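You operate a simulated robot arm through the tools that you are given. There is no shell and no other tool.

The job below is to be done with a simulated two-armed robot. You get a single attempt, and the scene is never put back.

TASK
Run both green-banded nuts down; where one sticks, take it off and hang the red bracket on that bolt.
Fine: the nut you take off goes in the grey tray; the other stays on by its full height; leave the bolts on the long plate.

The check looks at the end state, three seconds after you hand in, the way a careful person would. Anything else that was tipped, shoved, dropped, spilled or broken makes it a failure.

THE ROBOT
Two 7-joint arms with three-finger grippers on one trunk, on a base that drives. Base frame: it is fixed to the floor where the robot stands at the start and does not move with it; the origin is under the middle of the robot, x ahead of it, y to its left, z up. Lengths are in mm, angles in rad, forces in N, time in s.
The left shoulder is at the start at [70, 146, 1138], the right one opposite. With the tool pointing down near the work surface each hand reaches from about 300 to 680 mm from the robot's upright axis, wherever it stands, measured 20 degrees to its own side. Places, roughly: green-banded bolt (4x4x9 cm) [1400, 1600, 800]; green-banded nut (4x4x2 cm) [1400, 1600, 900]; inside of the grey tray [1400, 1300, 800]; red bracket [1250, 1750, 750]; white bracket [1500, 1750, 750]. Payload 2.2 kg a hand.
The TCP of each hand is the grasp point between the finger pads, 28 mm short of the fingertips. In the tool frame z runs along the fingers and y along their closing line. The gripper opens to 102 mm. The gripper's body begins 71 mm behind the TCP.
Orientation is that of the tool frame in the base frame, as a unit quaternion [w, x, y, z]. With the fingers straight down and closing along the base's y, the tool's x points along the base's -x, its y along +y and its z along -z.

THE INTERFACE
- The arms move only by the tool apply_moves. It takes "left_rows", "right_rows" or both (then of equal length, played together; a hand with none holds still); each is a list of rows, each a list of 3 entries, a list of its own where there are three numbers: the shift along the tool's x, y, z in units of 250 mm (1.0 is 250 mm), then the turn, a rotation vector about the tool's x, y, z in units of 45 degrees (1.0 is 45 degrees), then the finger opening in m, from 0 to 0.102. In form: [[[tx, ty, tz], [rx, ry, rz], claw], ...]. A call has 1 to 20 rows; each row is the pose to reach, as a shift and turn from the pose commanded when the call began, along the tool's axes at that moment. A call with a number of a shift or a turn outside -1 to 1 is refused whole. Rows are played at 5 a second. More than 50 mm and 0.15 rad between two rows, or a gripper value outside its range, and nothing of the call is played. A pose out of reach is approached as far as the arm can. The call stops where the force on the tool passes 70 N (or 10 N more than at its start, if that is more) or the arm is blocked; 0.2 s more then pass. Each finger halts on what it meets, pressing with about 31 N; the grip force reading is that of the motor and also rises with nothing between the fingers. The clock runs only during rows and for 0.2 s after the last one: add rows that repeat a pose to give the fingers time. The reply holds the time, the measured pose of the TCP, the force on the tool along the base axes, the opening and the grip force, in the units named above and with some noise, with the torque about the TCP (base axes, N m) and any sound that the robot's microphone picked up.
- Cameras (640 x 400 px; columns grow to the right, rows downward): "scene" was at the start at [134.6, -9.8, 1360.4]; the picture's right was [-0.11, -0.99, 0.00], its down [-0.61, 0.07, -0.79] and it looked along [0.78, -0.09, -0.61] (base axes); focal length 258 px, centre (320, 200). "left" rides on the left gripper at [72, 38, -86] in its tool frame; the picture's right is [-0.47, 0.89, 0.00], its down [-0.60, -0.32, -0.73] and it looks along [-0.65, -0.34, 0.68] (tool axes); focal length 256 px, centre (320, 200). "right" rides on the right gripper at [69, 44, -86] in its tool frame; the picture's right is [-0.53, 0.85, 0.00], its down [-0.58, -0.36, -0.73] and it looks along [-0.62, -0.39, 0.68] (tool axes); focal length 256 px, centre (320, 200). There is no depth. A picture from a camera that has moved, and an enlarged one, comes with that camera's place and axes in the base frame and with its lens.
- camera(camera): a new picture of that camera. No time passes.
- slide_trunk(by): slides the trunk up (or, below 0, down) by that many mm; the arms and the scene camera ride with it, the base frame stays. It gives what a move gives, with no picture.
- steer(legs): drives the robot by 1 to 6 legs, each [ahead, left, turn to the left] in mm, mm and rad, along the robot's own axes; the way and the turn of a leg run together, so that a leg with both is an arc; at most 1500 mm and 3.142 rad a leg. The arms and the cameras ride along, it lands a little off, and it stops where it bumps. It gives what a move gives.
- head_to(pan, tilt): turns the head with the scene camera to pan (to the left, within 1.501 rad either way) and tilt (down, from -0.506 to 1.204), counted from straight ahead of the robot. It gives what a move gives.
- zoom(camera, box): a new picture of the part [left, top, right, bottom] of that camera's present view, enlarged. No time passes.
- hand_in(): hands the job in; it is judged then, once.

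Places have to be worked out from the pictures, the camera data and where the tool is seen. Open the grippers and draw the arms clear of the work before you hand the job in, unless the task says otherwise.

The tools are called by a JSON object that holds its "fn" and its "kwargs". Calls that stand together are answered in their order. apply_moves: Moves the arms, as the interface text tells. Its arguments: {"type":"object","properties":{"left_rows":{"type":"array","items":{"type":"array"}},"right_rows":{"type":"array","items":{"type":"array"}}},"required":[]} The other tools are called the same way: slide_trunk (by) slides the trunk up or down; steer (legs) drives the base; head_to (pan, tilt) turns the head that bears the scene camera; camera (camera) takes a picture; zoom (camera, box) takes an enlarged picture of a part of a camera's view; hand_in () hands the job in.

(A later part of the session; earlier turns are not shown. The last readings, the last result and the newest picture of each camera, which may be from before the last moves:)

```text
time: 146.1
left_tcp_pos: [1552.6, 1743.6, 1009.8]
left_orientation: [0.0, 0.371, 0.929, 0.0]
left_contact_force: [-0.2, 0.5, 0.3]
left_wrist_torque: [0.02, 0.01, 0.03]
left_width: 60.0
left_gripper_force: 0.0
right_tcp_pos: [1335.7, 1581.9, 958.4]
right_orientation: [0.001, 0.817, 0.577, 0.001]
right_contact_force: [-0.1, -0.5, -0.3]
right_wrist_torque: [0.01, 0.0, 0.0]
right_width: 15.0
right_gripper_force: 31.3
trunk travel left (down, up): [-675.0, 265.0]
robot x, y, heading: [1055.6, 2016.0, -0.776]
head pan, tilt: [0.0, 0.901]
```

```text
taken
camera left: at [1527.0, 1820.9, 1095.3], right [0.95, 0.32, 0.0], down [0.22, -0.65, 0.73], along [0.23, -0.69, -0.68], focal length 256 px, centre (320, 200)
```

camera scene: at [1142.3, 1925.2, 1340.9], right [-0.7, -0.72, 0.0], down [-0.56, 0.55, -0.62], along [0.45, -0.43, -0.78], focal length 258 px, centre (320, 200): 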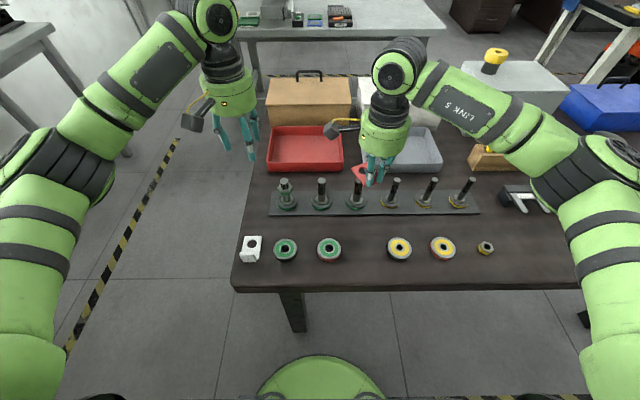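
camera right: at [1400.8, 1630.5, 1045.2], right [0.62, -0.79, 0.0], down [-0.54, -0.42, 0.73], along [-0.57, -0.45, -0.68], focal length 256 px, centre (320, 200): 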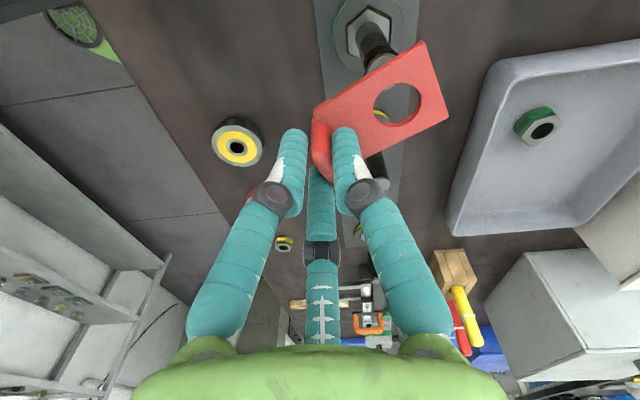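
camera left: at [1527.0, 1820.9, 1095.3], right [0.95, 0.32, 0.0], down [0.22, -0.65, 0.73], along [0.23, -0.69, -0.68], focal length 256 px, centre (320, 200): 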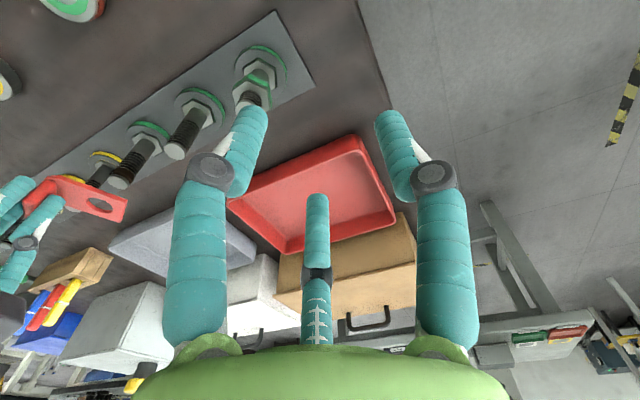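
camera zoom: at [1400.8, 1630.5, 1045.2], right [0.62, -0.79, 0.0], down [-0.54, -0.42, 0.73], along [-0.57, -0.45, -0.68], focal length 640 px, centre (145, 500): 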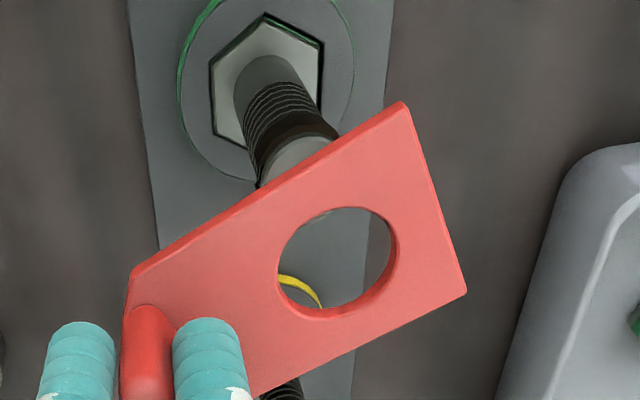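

The bracket hangs level beside bolt 4's top, but the plate hides part of the bolt end. I shift the hand 20 mm along −x so that the whole bolt end shows, for a precise measurement.

{"fn": "apply_moves", "kwargs": {"right_rows": [[[-0.03, 0, 0], [0, 0, 0], 0.003], [[-0.06, 0, 0], [0, 0, 0], 0.003], [[-0.088, 0, 0], [0, 0, 0], 0.003], [[-0.088, 0, 0], [0, 0, 0], 0.003]]}}

{"fn": "zoom", "kwargs": {"camera": "right", "box": [310, 0, 470, 160]}}

{"fn": "zoom", "kwargs": {"camera": "scene", "box": [300, 140, 420, 215]}}

{"fn": "zoom", "kwargs": {"camera": "left", "box": [0, 100, 200, 260]}}

```text
time: 147.1
left_tcp_pos: [1552.4, 1742.5, 1010.9]
left_orientation: [-0.001, 0.371, 0.929, 0.0]
left_contact_force: [0.8, -0.4, -0.1]
left_wrist_torque: [0.0, -0.02, -0.01]
left_width: 59.9
left_gripper_force: 0.1
right_tcp_pos: [1329.5, 1561.8, 957.7]
right_orientation: [0.001, 0.817, 0.577, 0.0]
right_contact_force: [0.7, -0.3, 0.0]
right_wrist_torque: [0.02, 0.03, 0.0]
right_width: 14.9
right_gripper_force: 31.3
trunk travel left (down, up): [-675.0, 265.0]
robot x, y, heading: [1052.1, 2010.2, -0.773]
head pan, tilt: [0.0, 0.901]
```

```text
2.50 times, centred on (390, 80) of right
camera zoom: at [1393.7, 1611.5, 1044.8], right [0.62, -0.79, 0.0], down [-0.54, -0.42, 0.73], along [-0.57, -0.45, -0.68], focal length 640 px, centre (145, 500)
```

zoom: 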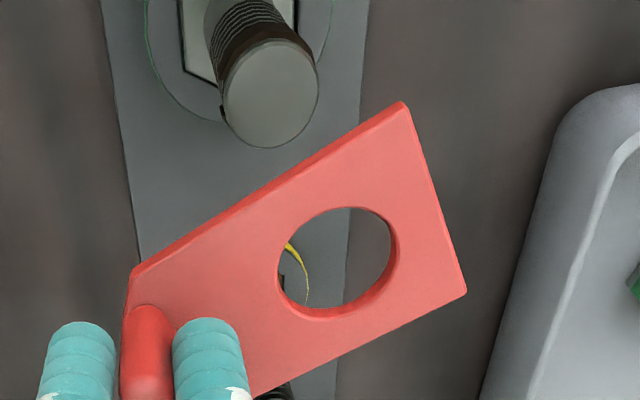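

```text
5.33 times, centred on (360, 178) of scene
camera zoom: at [1142.7, 1925.1, 1340.9], right [-0.7, -0.72, 0.0], down [-0.56, 0.55, -0.62], along [0.45, -0.43, -0.78], focal length 1377 px, centre (107, 320)
```

zoom: 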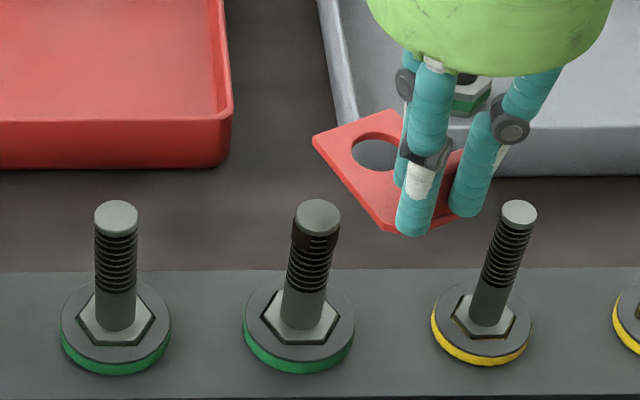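

```text
2.50 times, centred on (100, 180) of left
camera zoom: at [1527.3, 1820.7, 1095.2], right [0.95, 0.32, 0.0], down [0.22, -0.65, 0.73], along [0.23, -0.69, -0.68], focal length 640 px, centre (870, 250)
```

zoom: 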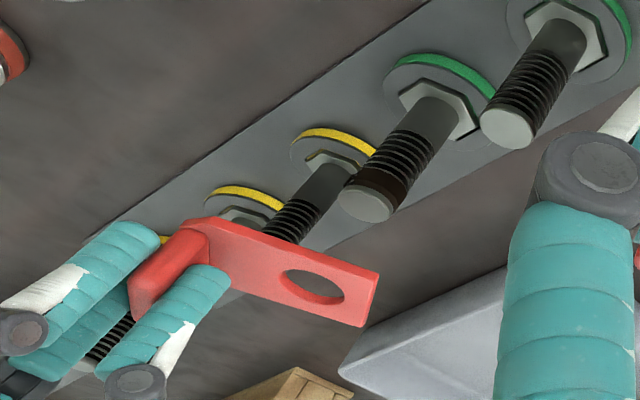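

Both cameras agree to within a millimetre: the hole must shift (+25.6, +0.8) mm in tool axes to sit over bolt 4 (hole ≈24 mm, bolt ≈20 mm). I make that shift at this height and check.

{"fn": "apply_moves", "kwargs": {"right_rows": [[[0.025, 0.001, 0], [0, 0, 0], 0.003], [[0.05, 0.002, 0], [0, 0, 0], 0.003], [[0.075, 0.003, 0], [0, 0, 0], 0.003], [[0.1024, 0.0032, 0], [0, 0, 0], 0.003], [[0.1024, 0.0032, 0], [0, 0, 0], 0.003], [[0.1024, 0.0032, 0], [0, 0, 0], 0.003]]}}

{"fn": "zoom", "kwargs": {"camera": "right", "box": [310, 0, 470, 160]}}

{"fn": "zoom", "kwargs": {"camera": "scene", "box": [300, 140, 420, 215]}}

{"fn": "zoom", "kwargs": {"camera": "left", "box": [0, 100, 200, 260]}}

```text
time: 148.4
left_tcp_pos: [1552.9, 1742.4, 1009.9]
left_orientation: [0.0, 0.372, 0.928, 0.0]
left_contact_force: [0.0, -1.1, 0.4]
left_wrist_torque: [0.0, 0.01, 0.01]
left_width: 59.9
left_gripper_force: 0.0
right_tcp_pos: [1339.2, 1585.2, 959.9]
right_orientation: [0.001, 0.816, 0.578, 0.001]
right_contact_force: [0.1, 0.4, 0.0]
right_wrist_torque: [0.0, 0.0, 0.01]
right_width: 15.3
right_gripper_force: 31.4
trunk travel left (down, up): [-675.0, 265.0]
robot x, y, heading: [1054.1, 2011.9, -0.771]
head pan, tilt: [0.0, 0.901]
```

```text
2.50 times, centred on (390, 80) of right
camera zoom: at [1404.9, 1634.9, 1045.3], right [0.62, -0.79, 0.0], down [-0.54, -0.42, 0.73], along [-0.57, -0.45, -0.68], focal length 640 px, centre (145, 500)
```

zoom: 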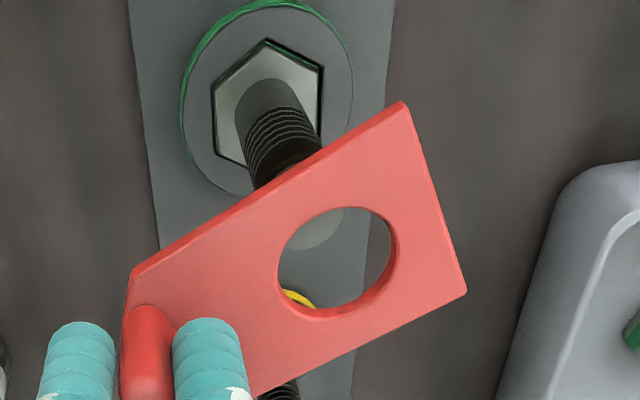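

```text
5.33 times, centred on (360, 178) of scene
camera zoom: at [1142.6, 1925.0, 1340.9], right [-0.7, -0.72, 0.0], down [-0.56, 0.55, -0.62], along [0.45, -0.43, -0.78], focal length 1377 px, centre (107, 320)
```

zoom: 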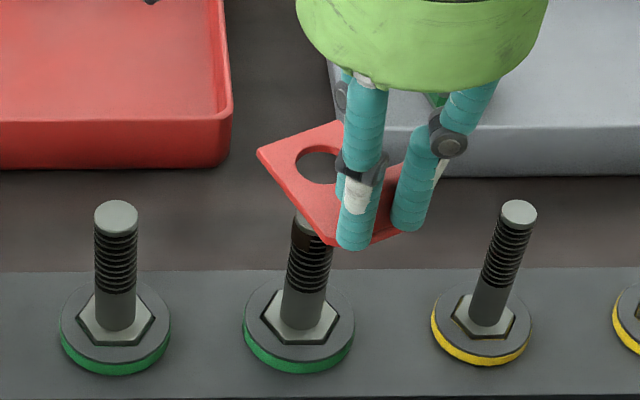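

```text
2.50 times, centred on (100, 180) of left
camera zoom: at [1527.2, 1820.7, 1095.2], right [0.95, 0.32, 0.0], down [0.22, -0.65, 0.73], along [0.23, -0.69, -0.68], focal length 640 px, centre (870, 250)
```

zoom: 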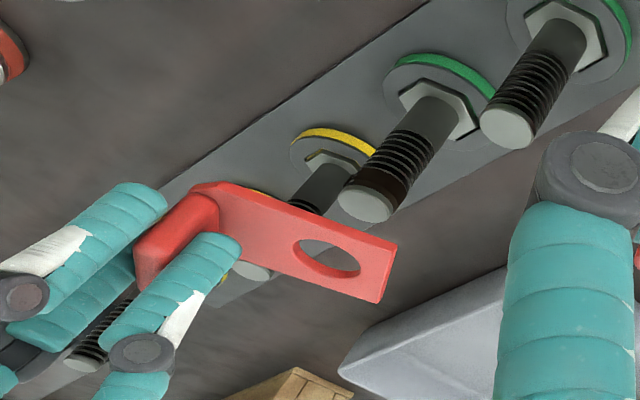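

All views put the hole within ~1.5 mm of the bolt axis. I trim by (−1, −0.8) mm and lower 22 mm so the plate is just above the bolt end, then re-check.

{"fn": "apply_moves", "kwargs": {"right_rows": [[[-0.004, -0.003, 0.012], [0, 0, 0], 0.003], [[-0.004, -0.003, 0.03], [0, 0, 0], 0.003], [[-0.004, -0.003, 0.05], [0, 0, 0], 0.003], [[-0.004, -0.003, 0.07], [0, 0, 0], 0.003], [[-0.004, -0.003, 0.088], [0, 0, 0], 0.003], [[-0.004, -0.003, 0.088], [0, 0, 0], 0.003]]}}

{"fn": "zoom", "kwargs": {"camera": "right", "box": [340, 20, 440, 140]}}

{"fn": "zoom", "kwargs": {"camera": "scene", "box": [330, 160, 394, 205]}}

{"fn": "zoom", "kwargs": {"camera": "left", "box": [60, 140, 180, 240]}}

```text
time: 149.8
left_tcp_pos: [1553.2, 1742.0, 1010.2]
left_orientation: [0.0, 0.372, 0.928, 0.0]
left_contact_force: [-1.6, 0.4, 0.2]
left_wrist_torque: [-0.02, 0.01, -0.02]
left_width: 60.1
left_gripper_force: 0.0
right_tcp_pos: [1339.6, 1586.1, 936.9]
right_orientation: [0.001, 0.817, 0.577, 0.0]
right_contact_force: [0.0, -0.1, 0.3]
right_wrist_torque: [0.03, -0.06, 0.0]
right_width: 15.1
right_gripper_force: 30.5
trunk travel left (down, up): [-675.0, 265.0]
robot x, y, heading: [1054.4, 2012.4, -0.771]
head pan, tilt: [0.0, 0.901]
```

```text
3.33 times, centred on (390, 80) of right
camera zoom: at [1403.3, 1635.6, 1023.4], right [0.62, -0.79, 0.0], down [-0.54, -0.42, 0.73], along [-0.57, -0.45, -0.68], focal length 853 px, centre (87, 600)
```

zoom: 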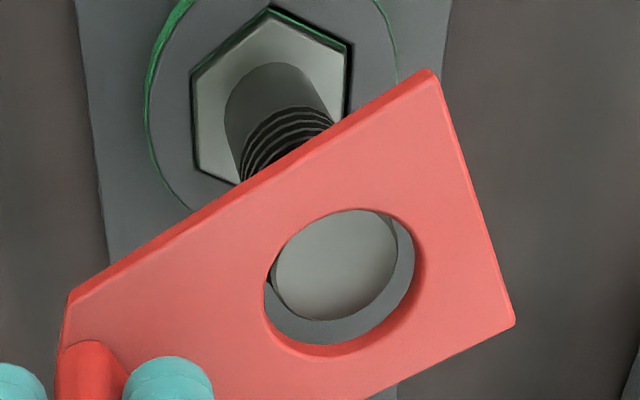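

```text
8.89 times, centred on (362, 182) of scene
camera zoom: at [1142.6, 1925.0, 1340.9], right [-0.7, -0.72, 0.0], down [-0.56, 0.55, -0.62], along [0.45, -0.43, -0.78], focal length 2295 px, centre (-53, 356)
```

zoom: 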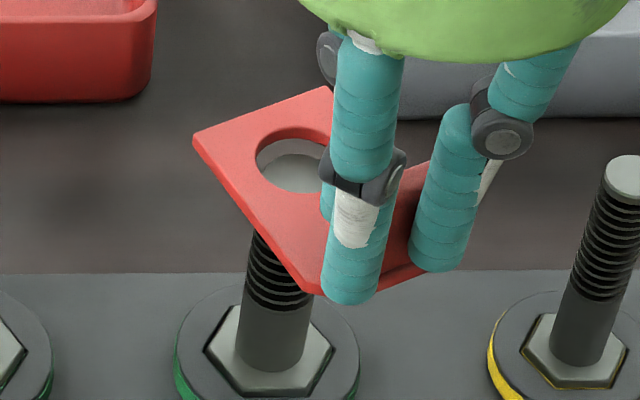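

```text
4.00 times, centred on (120, 190) of left
camera zoom: at [1527.2, 1820.7, 1095.2], right [0.95, 0.32, 0.0], down [0.22, -0.65, 0.73], along [0.23, -0.69, -0.68], focal length 1024 px, centre (1120, 240)
```

zoom: 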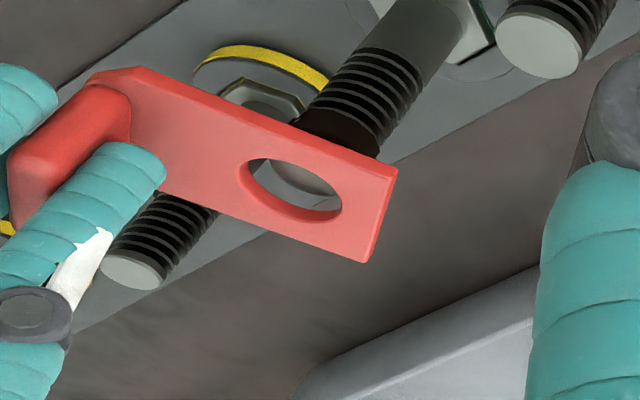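

The bolt end now shows inside the hole in both views, centred within about a millimetre. I trim −0.7 mm in x and lower 12 mm slowly, watching for contact.

{"fn": "apply_moves", "kwargs": {"right_rows": [[[-0.0028, 0, 0.008], [0, 0, 0], 0.003], [[-0.0028, 0, 0.016], [0, 0, 0], 0.003], [[-0.0028, 0, 0.024], [0, 0, 0], 0.003], [[-0.0028, 0, 0.032], [0, 0, 0], 0.003], [[-0.0028, 0, 0.04], [0, 0, 0], 0.003], [[-0.0028, 0, 0.048], [0, 0, 0], 0.003], [[-0.0028, 0, 0.048], [0, 0, 0], 0.003]]}}

{"fn": "zoom", "kwargs": {"camera": "right", "box": [340, 20, 440, 140]}}

{"fn": "zoom", "kwargs": {"camera": "scene", "box": [330, 160, 394, 205]}}

{"fn": "zoom", "kwargs": {"camera": "left", "box": [60, 140, 180, 240]}}

```text
time: 151.4
left_tcp_pos: [1553.4, 1743.0, 1010.4]
left_orientation: [0.0, 0.371, 0.929, 0.0]
left_contact_force: [0.7, -0.3, 0.6]
left_wrist_torque: [0.01, 0.03, -0.02]
left_width: 60.0
left_gripper_force: 0.0
right_tcp_pos: [1338.5, 1585.3, 924.4]
right_orientation: [0.001, 0.817, 0.577, 0.001]
right_contact_force: [-0.6, 0.2, -0.1]
right_wrist_torque: [0.01, -0.01, 0.0]
right_width: 15.1
right_gripper_force: 30.8
trunk travel left (down, up): [-675.0, 265.0]
robot x, y, heading: [1052.9, 2011.7, -0.769]
head pan, tilt: [0.0, 0.901]
```

```text
3.33 times, centred on (390, 80) of right
camera zoom: at [1402.8, 1634.0, 1010.8], right [0.62, -0.79, 0.0], down [-0.54, -0.42, 0.73], along [-0.57, -0.45, -0.68], focal length 853 px, centre (87, 600)
```

zoom: 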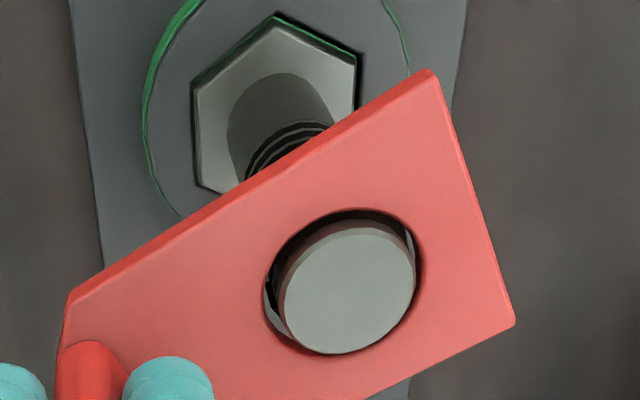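

```text
8.89 times, centred on (362, 182) of scene
camera zoom: at [1142.6, 1925.0, 1340.9], right [-0.7, -0.72, 0.0], down [-0.56, 0.55, -0.62], along [0.45, -0.43, -0.78], focal length 2295 px, centre (-53, 356)
```

zoom: 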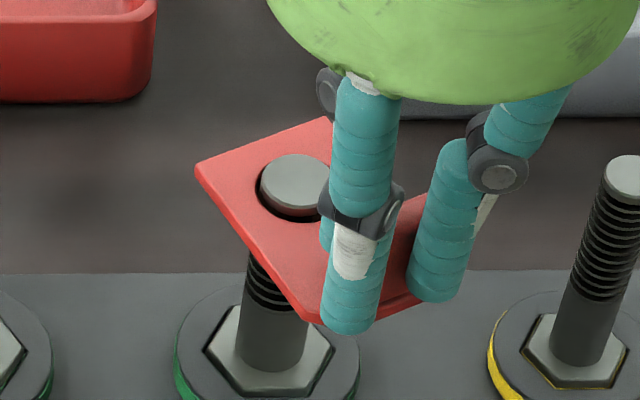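

```text
4.00 times, centred on (120, 190) of left
camera zoom: at [1527.2, 1820.7, 1095.2], right [0.95, 0.32, 0.0], down [0.22, -0.65, 0.73], along [0.23, -0.69, -0.68], focal length 1024 px, centre (1120, 240)
```

zoom: 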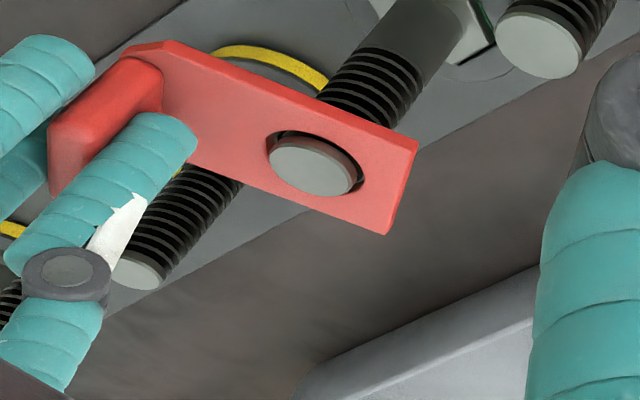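

The bolt end has passed through the bracket's hole with no contact force. I lower another 35 mm along the bolt.

{"fn": "apply_moves", "kwargs": {"right_rows": [[[0, 0, 0.014], [0, 0, 0], 0.003], [[0, 0, 0.028], [0, 0, 0], 0.003], [[0, 0, 0.042], [0, 0, 0], 0.003], [[0, 0, 0.056], [0, 0, 0], 0.003], [[0, 0, 0.07], [0, 0, 0], 0.003], [[0, 0, 0.084], [0, 0, 0], 0.003], [[0, 0, 0.098], [0, 0, 0], 0.003], [[0, 0, 0.112], [0, 0, 0], 0.003], [[0, 0, 0.126], [0, 0, 0], 0.003], [[0, 0, 0.14], [0, 0, 0], 0.003], [[0, 0, 0.14], [0, 0, 0], 0.003]]}}

{"fn": "zoom", "kwargs": {"camera": "scene", "box": [320, 150, 416, 215]}}

{"fn": "zoom", "kwargs": {"camera": "left", "box": [40, 120, 200, 240]}}

{"fn": "camera", "kwargs": {"camera": "right"}}

```text
time: 153.8
left_tcp_pos: [1552.7, 1742.7, 1009.9]
left_orientation: [-0.001, 0.371, 0.928, 0.0]
left_contact_force: [0.6, -0.1, 0.4]
left_wrist_torque: [0.0, 0.01, -0.06]
left_width: 60.1
left_gripper_force: 0.2
right_tcp_pos: [1338.3, 1585.2, 890.2]
right_orientation: [0.001, 0.817, 0.577, 0.0]
right_contact_force: [0.1, -0.1, 0.3]
right_wrist_torque: [0.02, 0.01, 0.07]
right_width: 14.8
right_gripper_force: 31.2
trunk travel left (down, up): [-675.0, 265.0]
robot x, y, heading: [1053.7, 2012.3, -0.774]
head pan, tilt: [0.0, 0.901]
```

```text
6.15 times, centred on (368, 182) of scene
camera zoom: at [1142.6, 1925.0, 1340.9], right [-0.7, -0.72, 0.0], down [-0.56, 0.55, -0.62], along [0.45, -0.43, -0.78], focal length 1589 px, centre (25, 308)
```

zoom: 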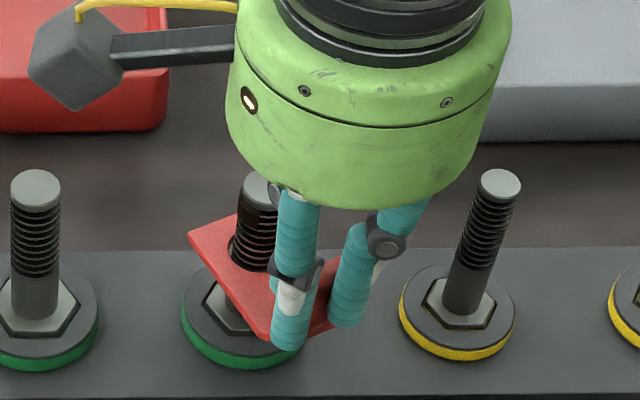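

```text
3.33 times, centred on (120, 180) of left
camera zoom: at [1527.2, 1820.7, 1095.2], right [0.95, 0.32, 0.0], down [0.22, -0.65, 0.73], along [0.23, -0.69, -0.68], focal length 853 px, centre (987, 267)
```

zoom: 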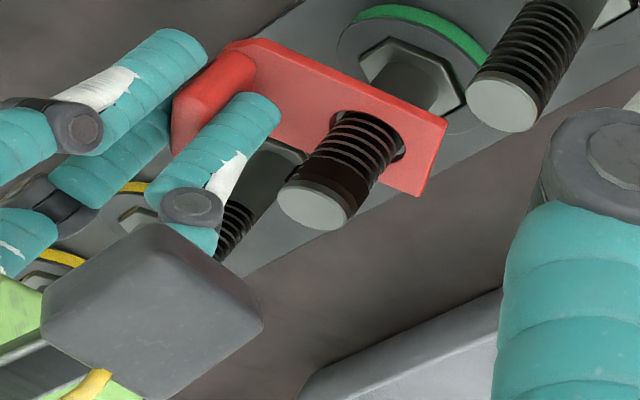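

```text
taken
camera right: at [1403.2, 1634.5, 976.7], right [0.62, -0.79, 0.0], down [-0.54, -0.42, 0.73], along [-0.57, -0.45, -0.68], focal length 256 px, centre (320, 200)
```

right: 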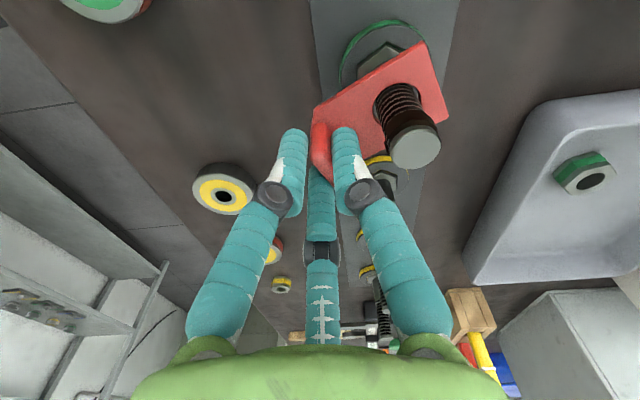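

The bracket slides freely down the bolt (force ≈0). I lower it another 22 mm in small steps toward the hex head.

{"fn": "apply_moves", "kwargs": {"right_rows": [[[0, 0, 0.012], [0, 0, 0], 0.003], [[0, 0, 0.024], [0, 0, 0], 0.003], [[0, 0, 0.036], [0, 0, 0], 0.003], [[0, 0, 0.048], [0, 0, 0], 0.003], [[0, 0, 0.06], [0, 0, 0], 0.003], [[0, 0, 0.072], [0, 0, 0], 0.003], [[0, 0, 0.08], [0, 0, 0], 0.003], [[0, 0, 0.088], [0, 0, 0], 0.003], [[0, 0, 0.088], [0, 0, 0], 0.003]]}}

{"fn": "zoom", "kwargs": {"camera": "scene", "box": [320, 150, 416, 215]}}

{"fn": "zoom", "kwargs": {"camera": "left", "box": [40, 120, 200, 240]}}

{"fn": "camera", "kwargs": {"camera": "right"}}

```text
time: 155.8
left_tcp_pos: [1552.8, 1741.9, 1009.6]
left_orientation: [0.0, 0.371, 0.929, 0.0]
left_contact_force: [-0.2, -0.7, 0.7]
left_wrist_torque: [0.03, 0.02, 0.0]
left_width: 60.0
left_gripper_force: 0.1
right_tcp_pos: [1338.9, 1583.9, 867.8]
right_orientation: [-0.001, 0.816, 0.578, 0.0]
right_contact_force: [0.7, -0.2, -0.9]
right_wrist_torque: [0.02, 0.01, 0.04]
right_width: 15.0
right_gripper_force: 31.0
trunk travel left (down, up): [-675.0, 265.0]
robot x, y, heading: [1054.1, 2007.0, -0.77]
head pan, tilt: [0.0, 0.901]
```

```text
6.15 times, centred on (368, 182) of scene
camera zoom: at [1142.6, 1925.0, 1340.9], right [-0.7, -0.72, 0.0], down [-0.56, 0.55, -0.62], along [0.45, -0.43, -0.78], focal length 1589 px, centre (25, 308)
```

zoom: 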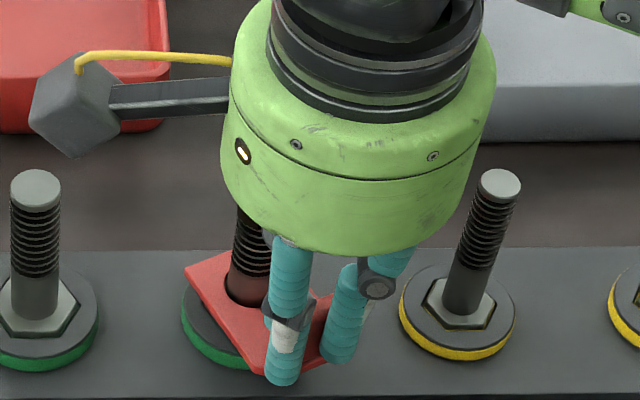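

```text
3.33 times, centred on (120, 180) of left
camera zoom: at [1527.2, 1820.7, 1095.2], right [0.95, 0.32, 0.0], down [0.22, -0.65, 0.73], along [0.23, -0.69, -0.68], focal length 853 px, centre (987, 267)
```

zoom: 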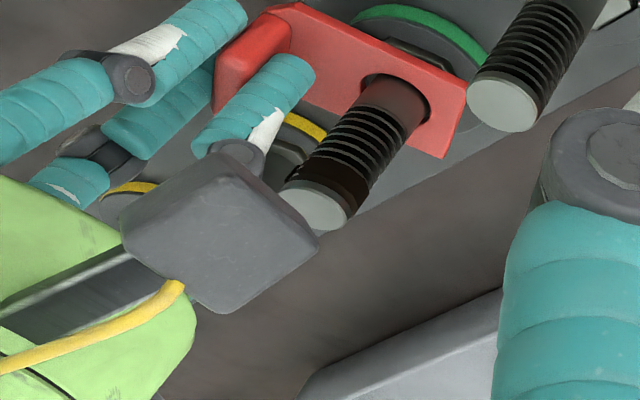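

```text
taken
camera right: at [1402.7, 1634.3, 954.3], right [0.62, -0.79, 0.0], down [-0.54, -0.42, 0.73], along [-0.57, -0.45, -0.68], focal length 256 px, centre (320, 200)
```

right: 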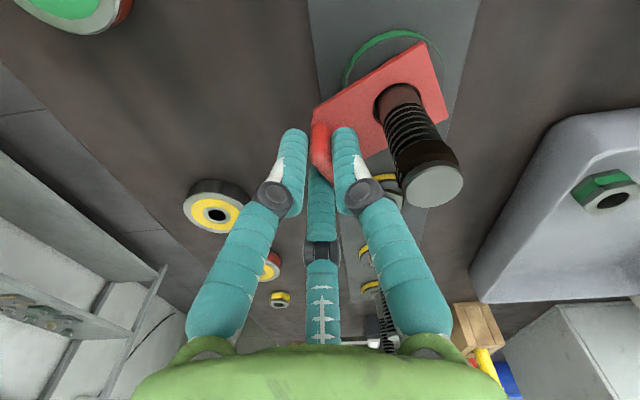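

Still free. I lower in ~1.3 mm steps until it touches the hex head.

{"fn": "apply_moves", "kwargs": {"right_rows": [[[0, 0, 0.005], [0, 0, 0], 0.003], [[0, 0, 0.01], [0, 0, 0], 0.003], [[0, 0, 0.015], [0, 0, 0], 0.003], [[0, 0, 0.02], [0, 0, 0], 0.003], [[0, 0, 0.025], [0, 0, 0], 0.003], [[0, 0, 0.025], [0, 0, 0], 0.003]]}}

{"fn": "zoom", "kwargs": {"camera": "scene", "box": [320, 150, 416, 215]}}

{"fn": "zoom", "kwargs": {"camera": "left", "box": [60, 110, 180, 210]}}

```text
time: 157.2
left_tcp_pos: [1552.8, 1742.5, 1009.8]
left_orientation: [0.0, 0.371, 0.929, 0.0]
left_contact_force: [0.1, 0.7, -0.1]
left_wrist_torque: [-0.01, -0.01, 0.02]
left_width: 59.9
left_gripper_force: 0.0
right_tcp_pos: [1338.7, 1584.5, 862.1]
right_orientation: [0.0, 0.817, 0.577, 0.0]
right_contact_force: [-0.8, -0.5, 0.0]
right_wrist_torque: [-0.03, -0.01, -0.02]
right_width: 14.9
right_gripper_force: 31.2
trunk travel left (down, up): [-675.0, 265.0]
robot x, y, heading: [1055.1, 2013.2, -0.769]
head pan, tilt: [0.0, 0.901]
```

```text
6.15 times, centred on (368, 182) of scene
camera zoom: at [1142.6, 1925.0, 1340.9], right [-0.7, -0.72, 0.0], down [-0.56, 0.55, -0.62], along [0.45, -0.43, -0.78], focal length 1589 px, centre (25, 308)
```

zoom: 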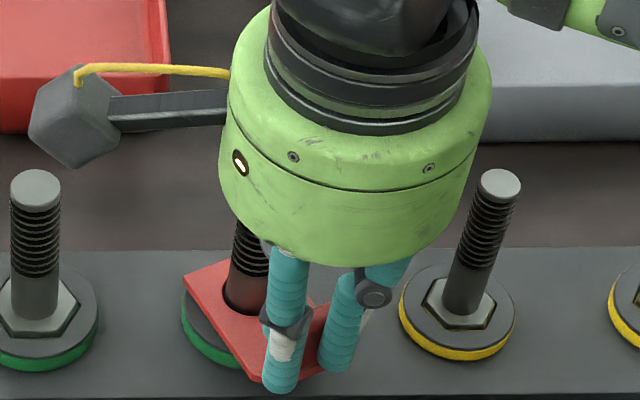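

```text
4.00 times, centred on (120, 160) of left
camera zoom: at [1527.2, 1820.7, 1095.3], right [0.95, 0.32, 0.0], down [0.22, -0.65, 0.73], along [0.23, -0.69, -0.68], focal length 1024 px, centre (1120, 360)
```

zoom: 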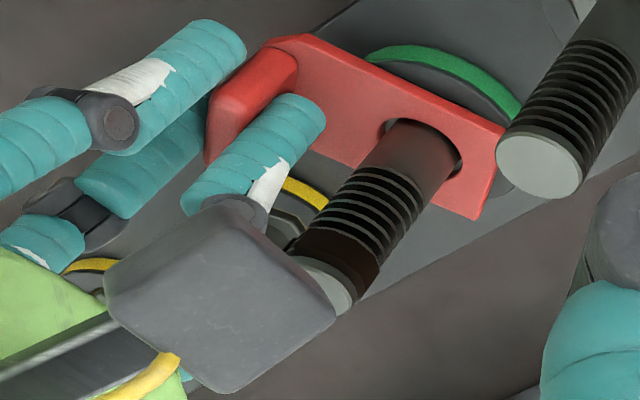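

No contact yet; I continue 5 mm more in 1 mm steps.

{"fn": "apply_moves", "kwargs": {"right_rows": [[[0, 0, 0.004], [0, 0, 0], 0.003], [[0, 0, 0.008], [0, 0, 0], 0.003], [[0, 0, 0.012], [0, 0, 0], 0.003], [[0, 0, 0.016], [0, 0, 0], 0.003], [[0, 0, 0.02], [0, 0, 0], 0.003], [[0, 0, 0.02], [0, 0, 0], 0.003]]}}

{"fn": "zoom", "kwargs": {"camera": "left", "box": [60, 110, 180, 210]}}

```text
time: 158.7
left_tcp_pos: [1550.4, 1744.8, 1011.4]
left_orientation: [0.002, 0.372, 0.928, 0.0]
left_contact_force: [-0.5, -0.1, 0.1]
left_wrist_torque: [-0.01, 0.02, -0.03]
left_width: 60.0
left_gripper_force: 0.2
right_tcp_pos: [1337.4, 1585.7, 860.0]
right_orientation: [0.005, 0.817, 0.577, 0.002]
right_contact_force: [-2.7, -2.3, 24.8]
right_wrist_torque: [-0.42, -0.6, -0.11]
right_width: 14.9
right_gripper_force: 31.2
trunk travel left (down, up): [-675.0, 265.0]
robot x, y, heading: [1055.8, 2010.2, -0.775]
head pan, tilt: [0.0, 0.901]
```

```text
4.00 times, centred on (120, 160) of left
camera zoom: at [1525.0, 1822.8, 1096.9], right [0.95, 0.32, 0.0], down [0.22, -0.64, 0.73], along [0.24, -0.69, -0.68], focal length 1024 px, centre (1120, 360)
```

zoom: 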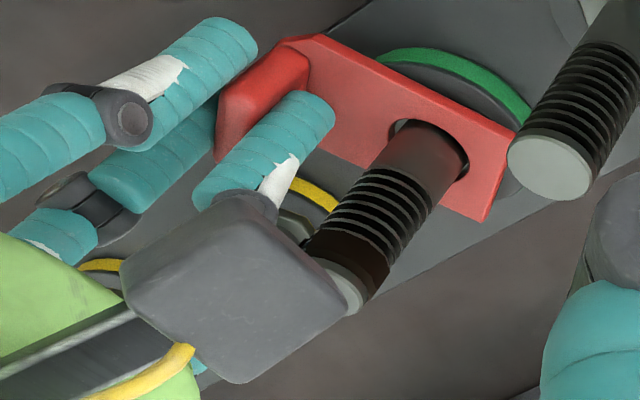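

The bracket seats on the hex head (25 N). I ease up 3 mm to unload, then open the fingers gently.

{"fn": "apply_moves", "kwargs": {"right_rows": [[[0, 0, -0.006], [0, 0, 0], 0.003], [[0, 0, -0.012], [0, 0, 0], 0.003], [[0, 0, -0.012], [0, 0, 0], 0.003]]}}

{"fn": "apply_moves", "kwargs": {"right_rows": [[[0, 0, 0], [0, 0, 0], 0.016], [[0, 0, 0], [0, 0, 0], 0.018], [[0, 0, 0], [0, 0, 0], 0.02], [[0, 0, 0], [0, 0, 0], 0.022], [[0, 0, 0], [0, 0, 0], 0.025], [[0, 0, 0], [0, 0, 0], 0.028], [[0, 0, 0], [0, 0, 0], 0.03], [[0, 0, 0], [0, 0, 0], 0.03]]}}

{"fn": "camera", "kwargs": {"camera": "right"}}

{"fn": "zoom", "kwargs": {"camera": "scene", "box": [320, 150, 416, 215]}}

{"fn": "zoom", "kwargs": {"camera": "left", "box": [60, 110, 180, 210]}}

```text
time: 159.4
left_tcp_pos: [1552.2, 1743.7, 1010.8]
left_orientation: [0.001, 0.372, 0.928, -0.001]
left_contact_force: [-1.1, 0.9, 0.7]
left_wrist_torque: [-0.01, 0.0, -0.03]
left_width: 59.8
left_gripper_force: 0.0
right_tcp_pos: [1337.9, 1585.2, 860.6]
right_orientation: [0.001, 0.817, 0.577, 0.001]
right_contact_force: [0.4, -3.0, 13.8]
right_wrist_torque: [-0.26, -0.43, -0.1]
right_width: 14.9
right_gripper_force: 31.2
trunk travel left (down, up): [-675.0, 265.0]
robot x, y, heading: [1055.1, 2013.0, -0.77]
head pan, tilt: [0.0, 0.901]
```

```text
time: 161.2
left_tcp_pos: [1551.8, 1741.8, 1009.0]
left_orientation: [0.0, 0.372, 0.928, 0.0]
left_contact_force: [0.1, -0.3, -0.4]
left_wrist_torque: [0.02, 0.03, 0.0]
left_width: 60.2
left_gripper_force: 0.0
right_tcp_pos: [1337.6, 1583.9, 861.6]
right_orientation: [0.001, 0.817, 0.577, 0.001]
right_contact_force: [-0.8, 0.1, -0.2]
right_wrist_torque: [0.0, -0.01, -0.02]
right_width: 29.5
right_gripper_force: 0.0
trunk travel left (down, up): [-675.0, 265.0]
robot x, y, heading: [1052.4, 2009.3, -0.769]
head pan, tilt: [0.0, 0.901]
```

```text
taken
camera right: at [1402.9, 1634.3, 947.0], right [0.62, -0.79, 0.0], down [-0.54, -0.42, 0.73], along [-0.57, -0.45, -0.68], focal length 256 px, centre (320, 200)
```

right: 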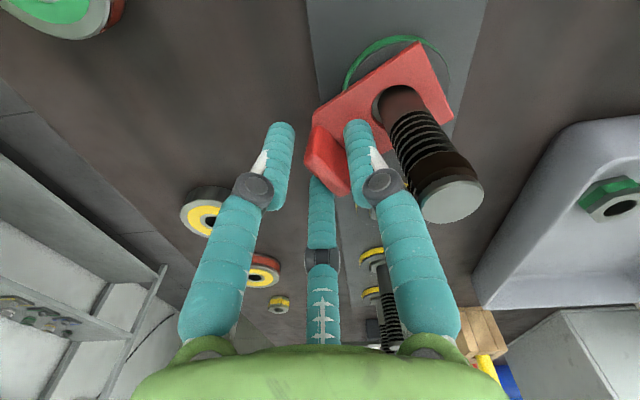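

```text
6.15 times, centred on (368, 182) of scene
camera zoom: at [1142.4, 1925.0, 1340.9], right [-0.7, -0.72, 0.0], down [-0.56, 0.55, -0.62], along [0.45, -0.43, -0.78], focal length 1589 px, centre (25, 308)
```

zoom: 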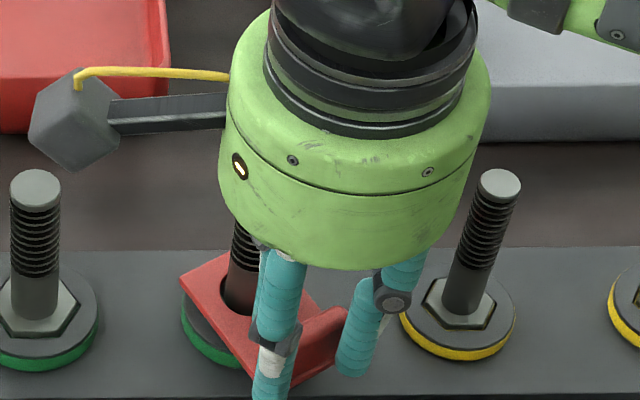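

```text
4.00 times, centred on (120, 160) of left
camera zoom: at [1527.1, 1820.7, 1095.3], right [0.95, 0.32, 0.0], down [0.22, -0.65, 0.73], along [0.23, -0.69, -0.68], focal length 1024 px, centre (1120, 360)
```

zoom: 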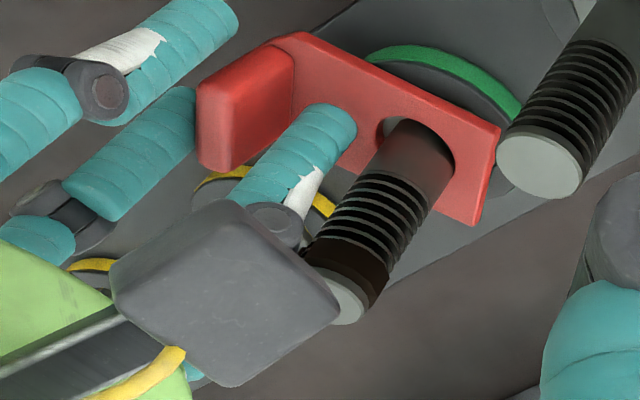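

The bracket is free of the fingers and sits on bolt 4. I raise the right hand straight up, slowly at first.

{"fn": "apply_moves", "kwargs": {"right_rows": [[[0, 0, -0.02], [0, 0, 0], 0.03], [[0, 0, -0.04], [0, 0, 0], 0.03], [[0, 0, -0.06], [0, 0, 0], 0.03], [[0, 0, -0.08], [0, 0, 0], 0.03], [[0, 0, -0.11], [0, 0, 0], 0.03], [[0, 0, -0.14], [0, 0, 0], 0.03], [[0, 0, -0.18], [0, 0, 0], 0.03], [[0, 0, -0.24], [0, 0, 0], 0.03], [[0, 0, -0.32], [0, 0, 0], 0.03], [[0, 0, -0.4], [0, 0, 0], 0.03], [[0, 0, -0.48], [0, 0, 0], 0.03], [[0, 0, -0.48], [0, 0, 0], 0.03]]}}

{"fn": "camera", "kwargs": {"camera": "right"}}

{"fn": "zoom", "kwargs": {"camera": "scene", "box": [270, 150, 398, 230]}}

{"fn": "zoom", "kwargs": {"camera": "left", "box": [60, 110, 180, 210]}}

```text
time: 163.8
left_tcp_pos: [1553.2, 1741.8, 1010.4]
left_orientation: [0.0, 0.371, 0.929, 0.0]
left_contact_force: [-0.1, -0.1, -0.2]
left_wrist_torque: [0.05, 0.0, -0.02]
left_width: 59.7
left_gripper_force: 0.0
right_tcp_pos: [1337.1, 1584.8, 978.2]
right_orientation: [0.0, 0.817, 0.577, 0.001]
right_contact_force: [-0.6, -0.1, -0.5]
right_wrist_torque: [-0.01, -0.01, -0.01]
right_width: 30.2
right_gripper_force: 0.0
trunk travel left (down, up): [-675.0, 265.0]
robot x, y, heading: [1051.4, 2012.7, -0.773]
head pan, tilt: [0.0, 0.901]
```

```text
taken
camera right: at [1401.1, 1634.2, 1066.1], right [0.62, -0.79, 0.0], down [-0.54, -0.42, 0.73], along [-0.57, -0.45, -0.68], focal length 256 px, centre (320, 200)
```

right: 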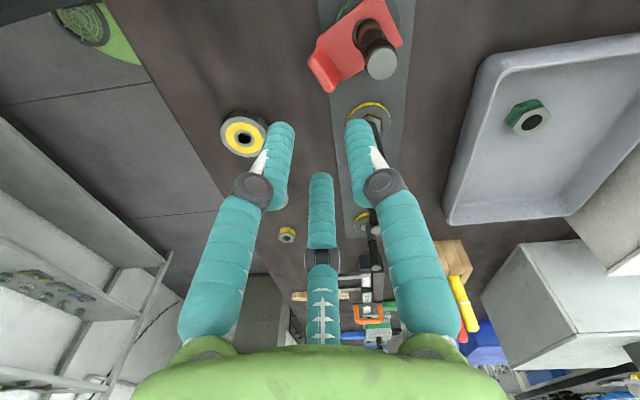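

```text
5.00 times, centred on (334, 190) of scene
camera zoom: at [1142.6, 1924.8, 1340.9], right [-0.7, -0.72, 0.0], down [-0.56, 0.55, -0.62], along [0.45, -0.43, -0.78], focal length 1291 px, centre (250, 250)
```

zoom: 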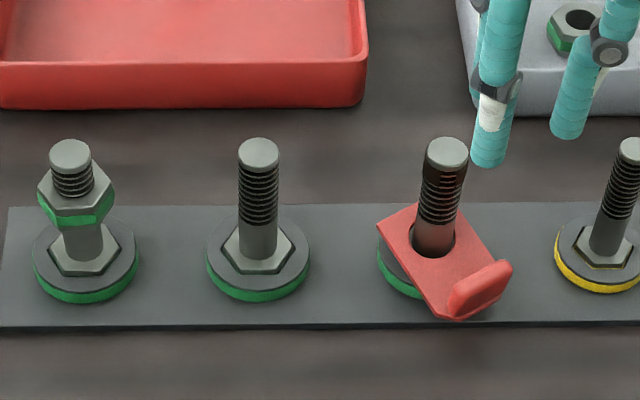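

```text
4.00 times, centred on (120, 160) of left
camera zoom: at [1527.2, 1820.6, 1095.2], right [0.95, 0.32, 0.0], down [0.22, -0.65, 0.73], along [0.23, -0.69, -0.68], focal length 1024 px, centre (1120, 360)
```

zoom: 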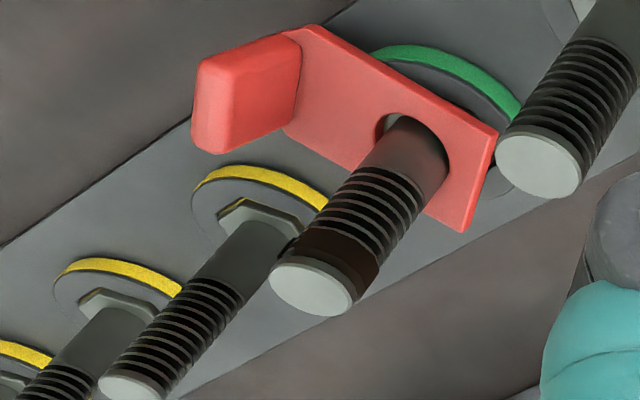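

The red bracket hangs on bolt 4 and the nut is in the grey tray. Nut 6 still has a few millimetres of thread left, so I park the right hand and bring the left back down around nut 6 to run it further.

{"fn": "apply_moves", "kwargs": {"left_rows": [[[0.004, -0.09, 0], [0, 0, 0], 0.06], [[0.008, -0.18, 0], [0, 0, 0], 0.06], [[0.0124, -0.2816, 0], [0, 0, 0], 0.06], [[0.0124, -0.2816, 0.06], [0, 0, 0], 0.06], [[0.0124, -0.2816, 0.16], [0, 0, 0], 0.06], [[0.0124, -0.2816, 0.26], [0, 0, 0], 0.06], [[0.0124, -0.2816, 0.36], [0, 0, 0], 0.06], [[0.0124, -0.2816, 0.46], [0, 0, 0], 0.06], [[0.0124, -0.2816, 0.54], [0, 0, 0], 0.06], [[0.0124, -0.2816, 0.54], [0, 0, 0], 0.06]], "right_rows": [[[-0.03, -0.03, -0.06], [0, 0, -0.1], 0.05], [[-0.08, -0.08, -0.12], [0, 0, -0.22], 0.06], [[-0.14, -0.14, -0.2], [0, 0, -0.35], 0.06], [[-0.2, -0.2, -0.28], [0, 0, -0.48], 0.06], [[-0.26, -0.26, -0.28], [0, 0, -0.61], 0.06], [[-0.32, -0.32, -0.28], [0, 0, -0.74], 0.06], [[-0.38, -0.38, -0.28], [0, 0, -0.87], 0.06], [[-0.425, -0.417, -0.28], [0, 0, -1.0], 0.06], [[-0.425, -0.417, -0.28], [0, 0, -1.0], 0.06], [[-0.425, -0.417, -0.28], [0, 0, -1.0], 0.06]]}}

{"fn": "zoom", "kwargs": {"camera": "left", "box": [240, 50, 400, 230]}}

{"fn": "camera", "kwargs": {"camera": "scene"}}

```text
time: 166.1
left_tcp_pos: [1504.0, 1694.7, 877.7]
left_orientation: [0.0, 0.371, 0.929, 0.0]
left_contact_force: [-0.4, -0.2, 0.2]
left_wrist_torque: [0.01, -0.01, 0.01]
left_width: 59.7
left_gripper_force: 0.0
right_tcp_pos: [1203.7, 1516.3, 1048.7]
right_orientation: [0.0, 0.534, 0.846, 0.001]
right_contact_force: [-0.6, -0.2, 0.0]
right_wrist_torque: [-0.02, -0.01, 0.01]
right_width: 59.9
right_gripper_force: 0.1
trunk travel left (down, up): [-675.0, 265.0]
robot x, y, heading: [1052.8, 2012.5, -0.768]
head pan, tilt: [0.0, 0.901]
```

```text
2.22 times, centred on (320, 140) of left
camera zoom: at [1477.9, 1772.8, 962.5], right [0.95, 0.32, 0.0], down [0.22, -0.65, 0.73], along [0.23, -0.69, -0.68], focal length 569 px, centre (320, 333)
```

zoom: 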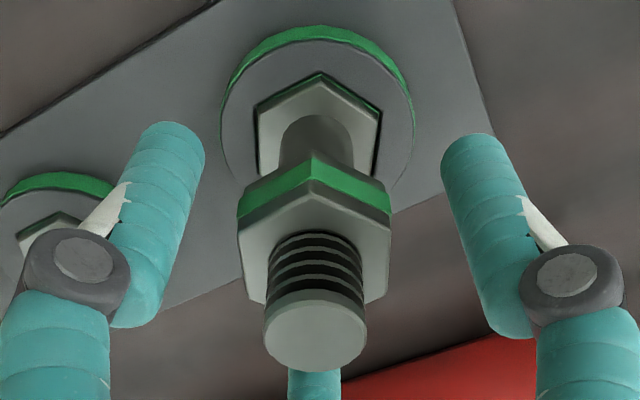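

```text
taken
camera scene: at [1142.3, 1925.0, 1340.9], right [-0.7, -0.72, 0.0], down [-0.56, 0.55, -0.62], along [0.45, -0.43, -0.78], focal length 258 px, centre (320, 200)
```

scene: 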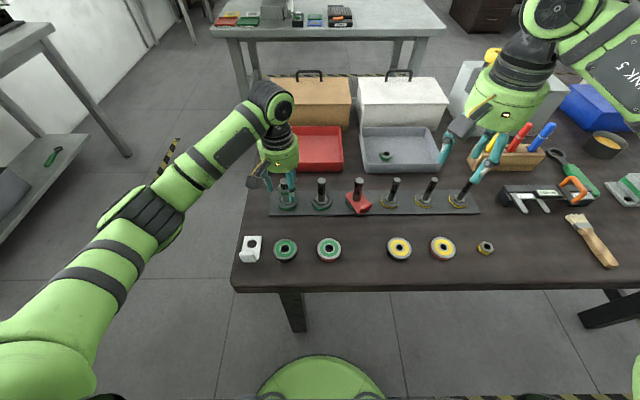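

The nut is centred between the left fingers. I run another full 60° cycle on nut 6.

{"fn": "apply_moves", "kwargs": {"left_rows": [[[0, 0, 0.004], [0, 0, -0.167], 0.054], [[0, 0, 0.008], [0, 0, -0.333], 0.054], [[0, 0, 0.008], [0, 0, -0.5], 0.054], [[0, 0, 0.008], [0, 0, -0.665], 0.054], [[0, 0, 0.008], [0, 0, -0.665], 0.02], [[0, 0, 0.008], [0, 0, -0.665], 0.02], [[0, 0, 0.009], [0, 0, -0.475], 0.02], [[0, 0, 0.01], [0, 0, -0.285], 0.02], [[0, 0, 0.011], [0, 0, -0.095], 0.02], [[0, 0, 0.012], [0, 0, 0.095], 0.02], [[0, 0, 0.014], [0, 0, 0.285], 0.02], [[0, 0, 0.015], [0, 0, 0.475], 0.02], [[0, 0, 0.016], [0, 0, 0.665], 0.02], [[0, 0, 0.016], [0, 0, 0.665], 0.054], [[0, 0, 0.016], [0, 0, 0.5], 0.054], [[0, 0, 0.016], [0, 0, 0.333], 0.054], [[0, 0, 0.016], [0, 0, 0.167], 0.054], [[0, 0, 0.016], [0, 0, 0], 0.054], [[0, 0, 0.016], [0, 0, 0], 0.054]]}}

{"fn": "zoom", "kwargs": {"camera": "left", "box": [240, 50, 400, 230]}}

{"fn": "apply_moves", "kwargs": {"left_rows": [[[0, 0, 0], [0, 0, -0.167], 0.054], [[0, 0, 0], [0, 0, -0.333], 0.054], [[0, 0, 0], [0, 0, -0.5], 0.054], [[0, 0, 0], [0, 0, -0.665], 0.054], [[0, 0, 0], [0, 0, -0.665], 0.02], [[0, 0, 0], [0, 0, -0.665], 0.02], [[0, 0, 0.001], [0, 0, -0.475], 0.02], [[0, 0, 0.002], [0, 0, -0.285], 0.02], [[0, 0, 0.003], [0, 0, -0.095], 0.02], [[0, 0, 0.004], [0, 0, 0.095], 0.02], [[0, 0, 0.006], [0, 0, 0.285], 0.02], [[0, 0, 0.007], [0, 0, 0.475], 0.02], [[0, 0, 0.008], [0, 0, 0.665], 0.02], [[0, 0, 0.008], [0, 0, 0.665], 0.02]]}}

{"fn": "zoom", "kwargs": {"camera": "left", "box": [240, 50, 400, 230]}}

{"fn": "zoom", "kwargs": {"camera": "scene", "box": [260, 150, 388, 230]}}

```text
time: 170.1
left_tcp_pos: [1503.1, 1694.1, 873.8]
left_orientation: [0.0, 0.37, 0.929, 0.0]
left_contact_force: [-0.2, 0.8, -1.1]
left_wrist_torque: [0.01, 0.01, 0.04]
left_width: 54.1
left_gripper_force: 0.1
right_tcp_pos: [1204.2, 1516.6, 1047.3]
right_orientation: [0.0, 0.533, 0.846, 0.0]
right_contact_force: [-0.2, 0.1, -0.8]
right_wrist_torque: [0.02, -0.05, 0.01]
right_width: 59.9
right_gripper_force: 0.1
trunk travel left (down, up): [-675.0, 265.0]
robot x, y, heading: [1052.5, 2013.6, -0.77]
head pan, tilt: [0.0, 0.901]
```

```text
2.22 times, centred on (320, 140) of left
camera zoom: at [1477.7, 1772.3, 958.8], right [0.95, 0.32, 0.0], down [0.22, -0.65, 0.73], along [0.24, -0.69, -0.68], focal length 569 px, centre (320, 333)
```

zoom: 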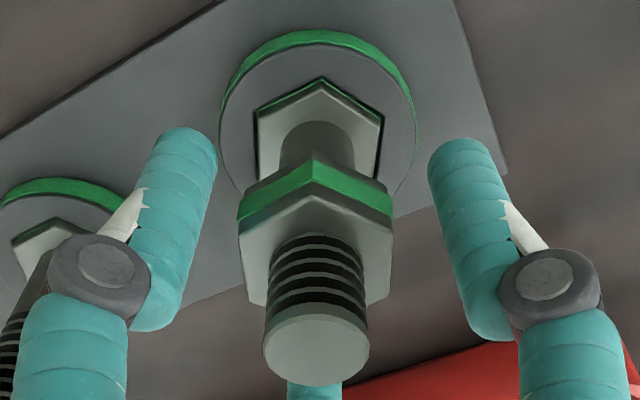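

```text
time: 173.1
left_tcp_pos: [1502.3, 1695.7, 870.4]
left_orientation: [-0.001, 0.6, 0.8, 0.001]
left_contact_force: [-8.3, 8.7, -9.5]
left_wrist_torque: [0.53, 0.54, 0.05]
left_width: 30.8
left_gripper_force: 31.0
right_tcp_pos: [1204.8, 1517.3, 1050.4]
right_orientation: [0.001, 0.533, 0.846, 0.0]
right_contact_force: [0.3, 0.1, -0.7]
right_wrist_torque: [0.02, -0.01, 0.01]
right_width: 60.1
right_gripper_force: 0.0
trunk travel left (down, up): [-675.0, 265.0]
robot x, y, heading: [1057.3, 2013.9, -0.774]
head pan, tilt: [0.0, 0.901]
```

```text
2.22 times, centred on (320, 140) of left
camera zoom: at [1519.2, 1776.0, 956.4], right [0.98, -0.2, 0.0], down [-0.13, -0.67, 0.73], along [-0.14, -0.72, -0.68], focal length 569 px, centre (320, 333)
```

zoom: 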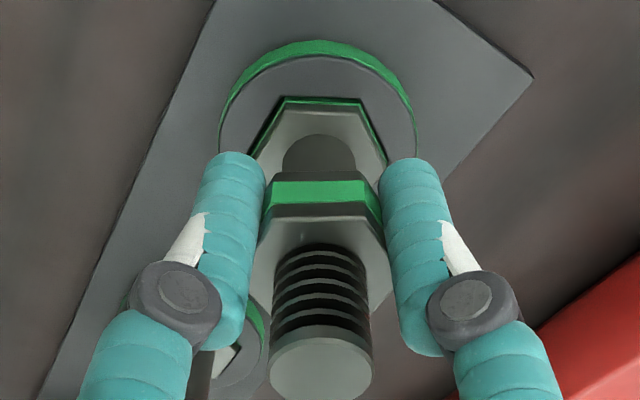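

```text
5.00 times, centred on (324, 190) of scene
camera zoom: at [1142.1, 1926.0, 1341.0], right [-0.7, -0.72, 0.0], down [-0.56, 0.55, -0.62], along [0.45, -0.43, -0.78], focal length 1291 px, centre (300, 250)
```

zoom: 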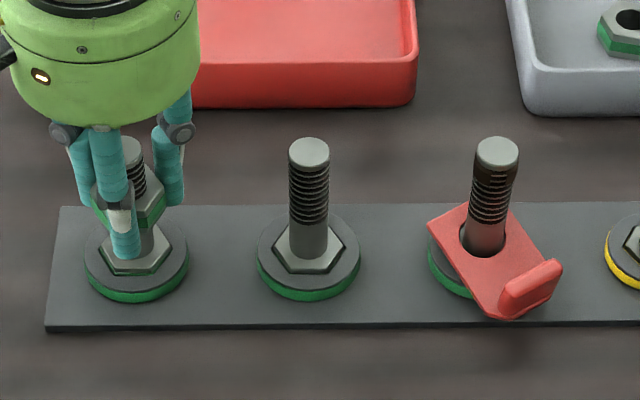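

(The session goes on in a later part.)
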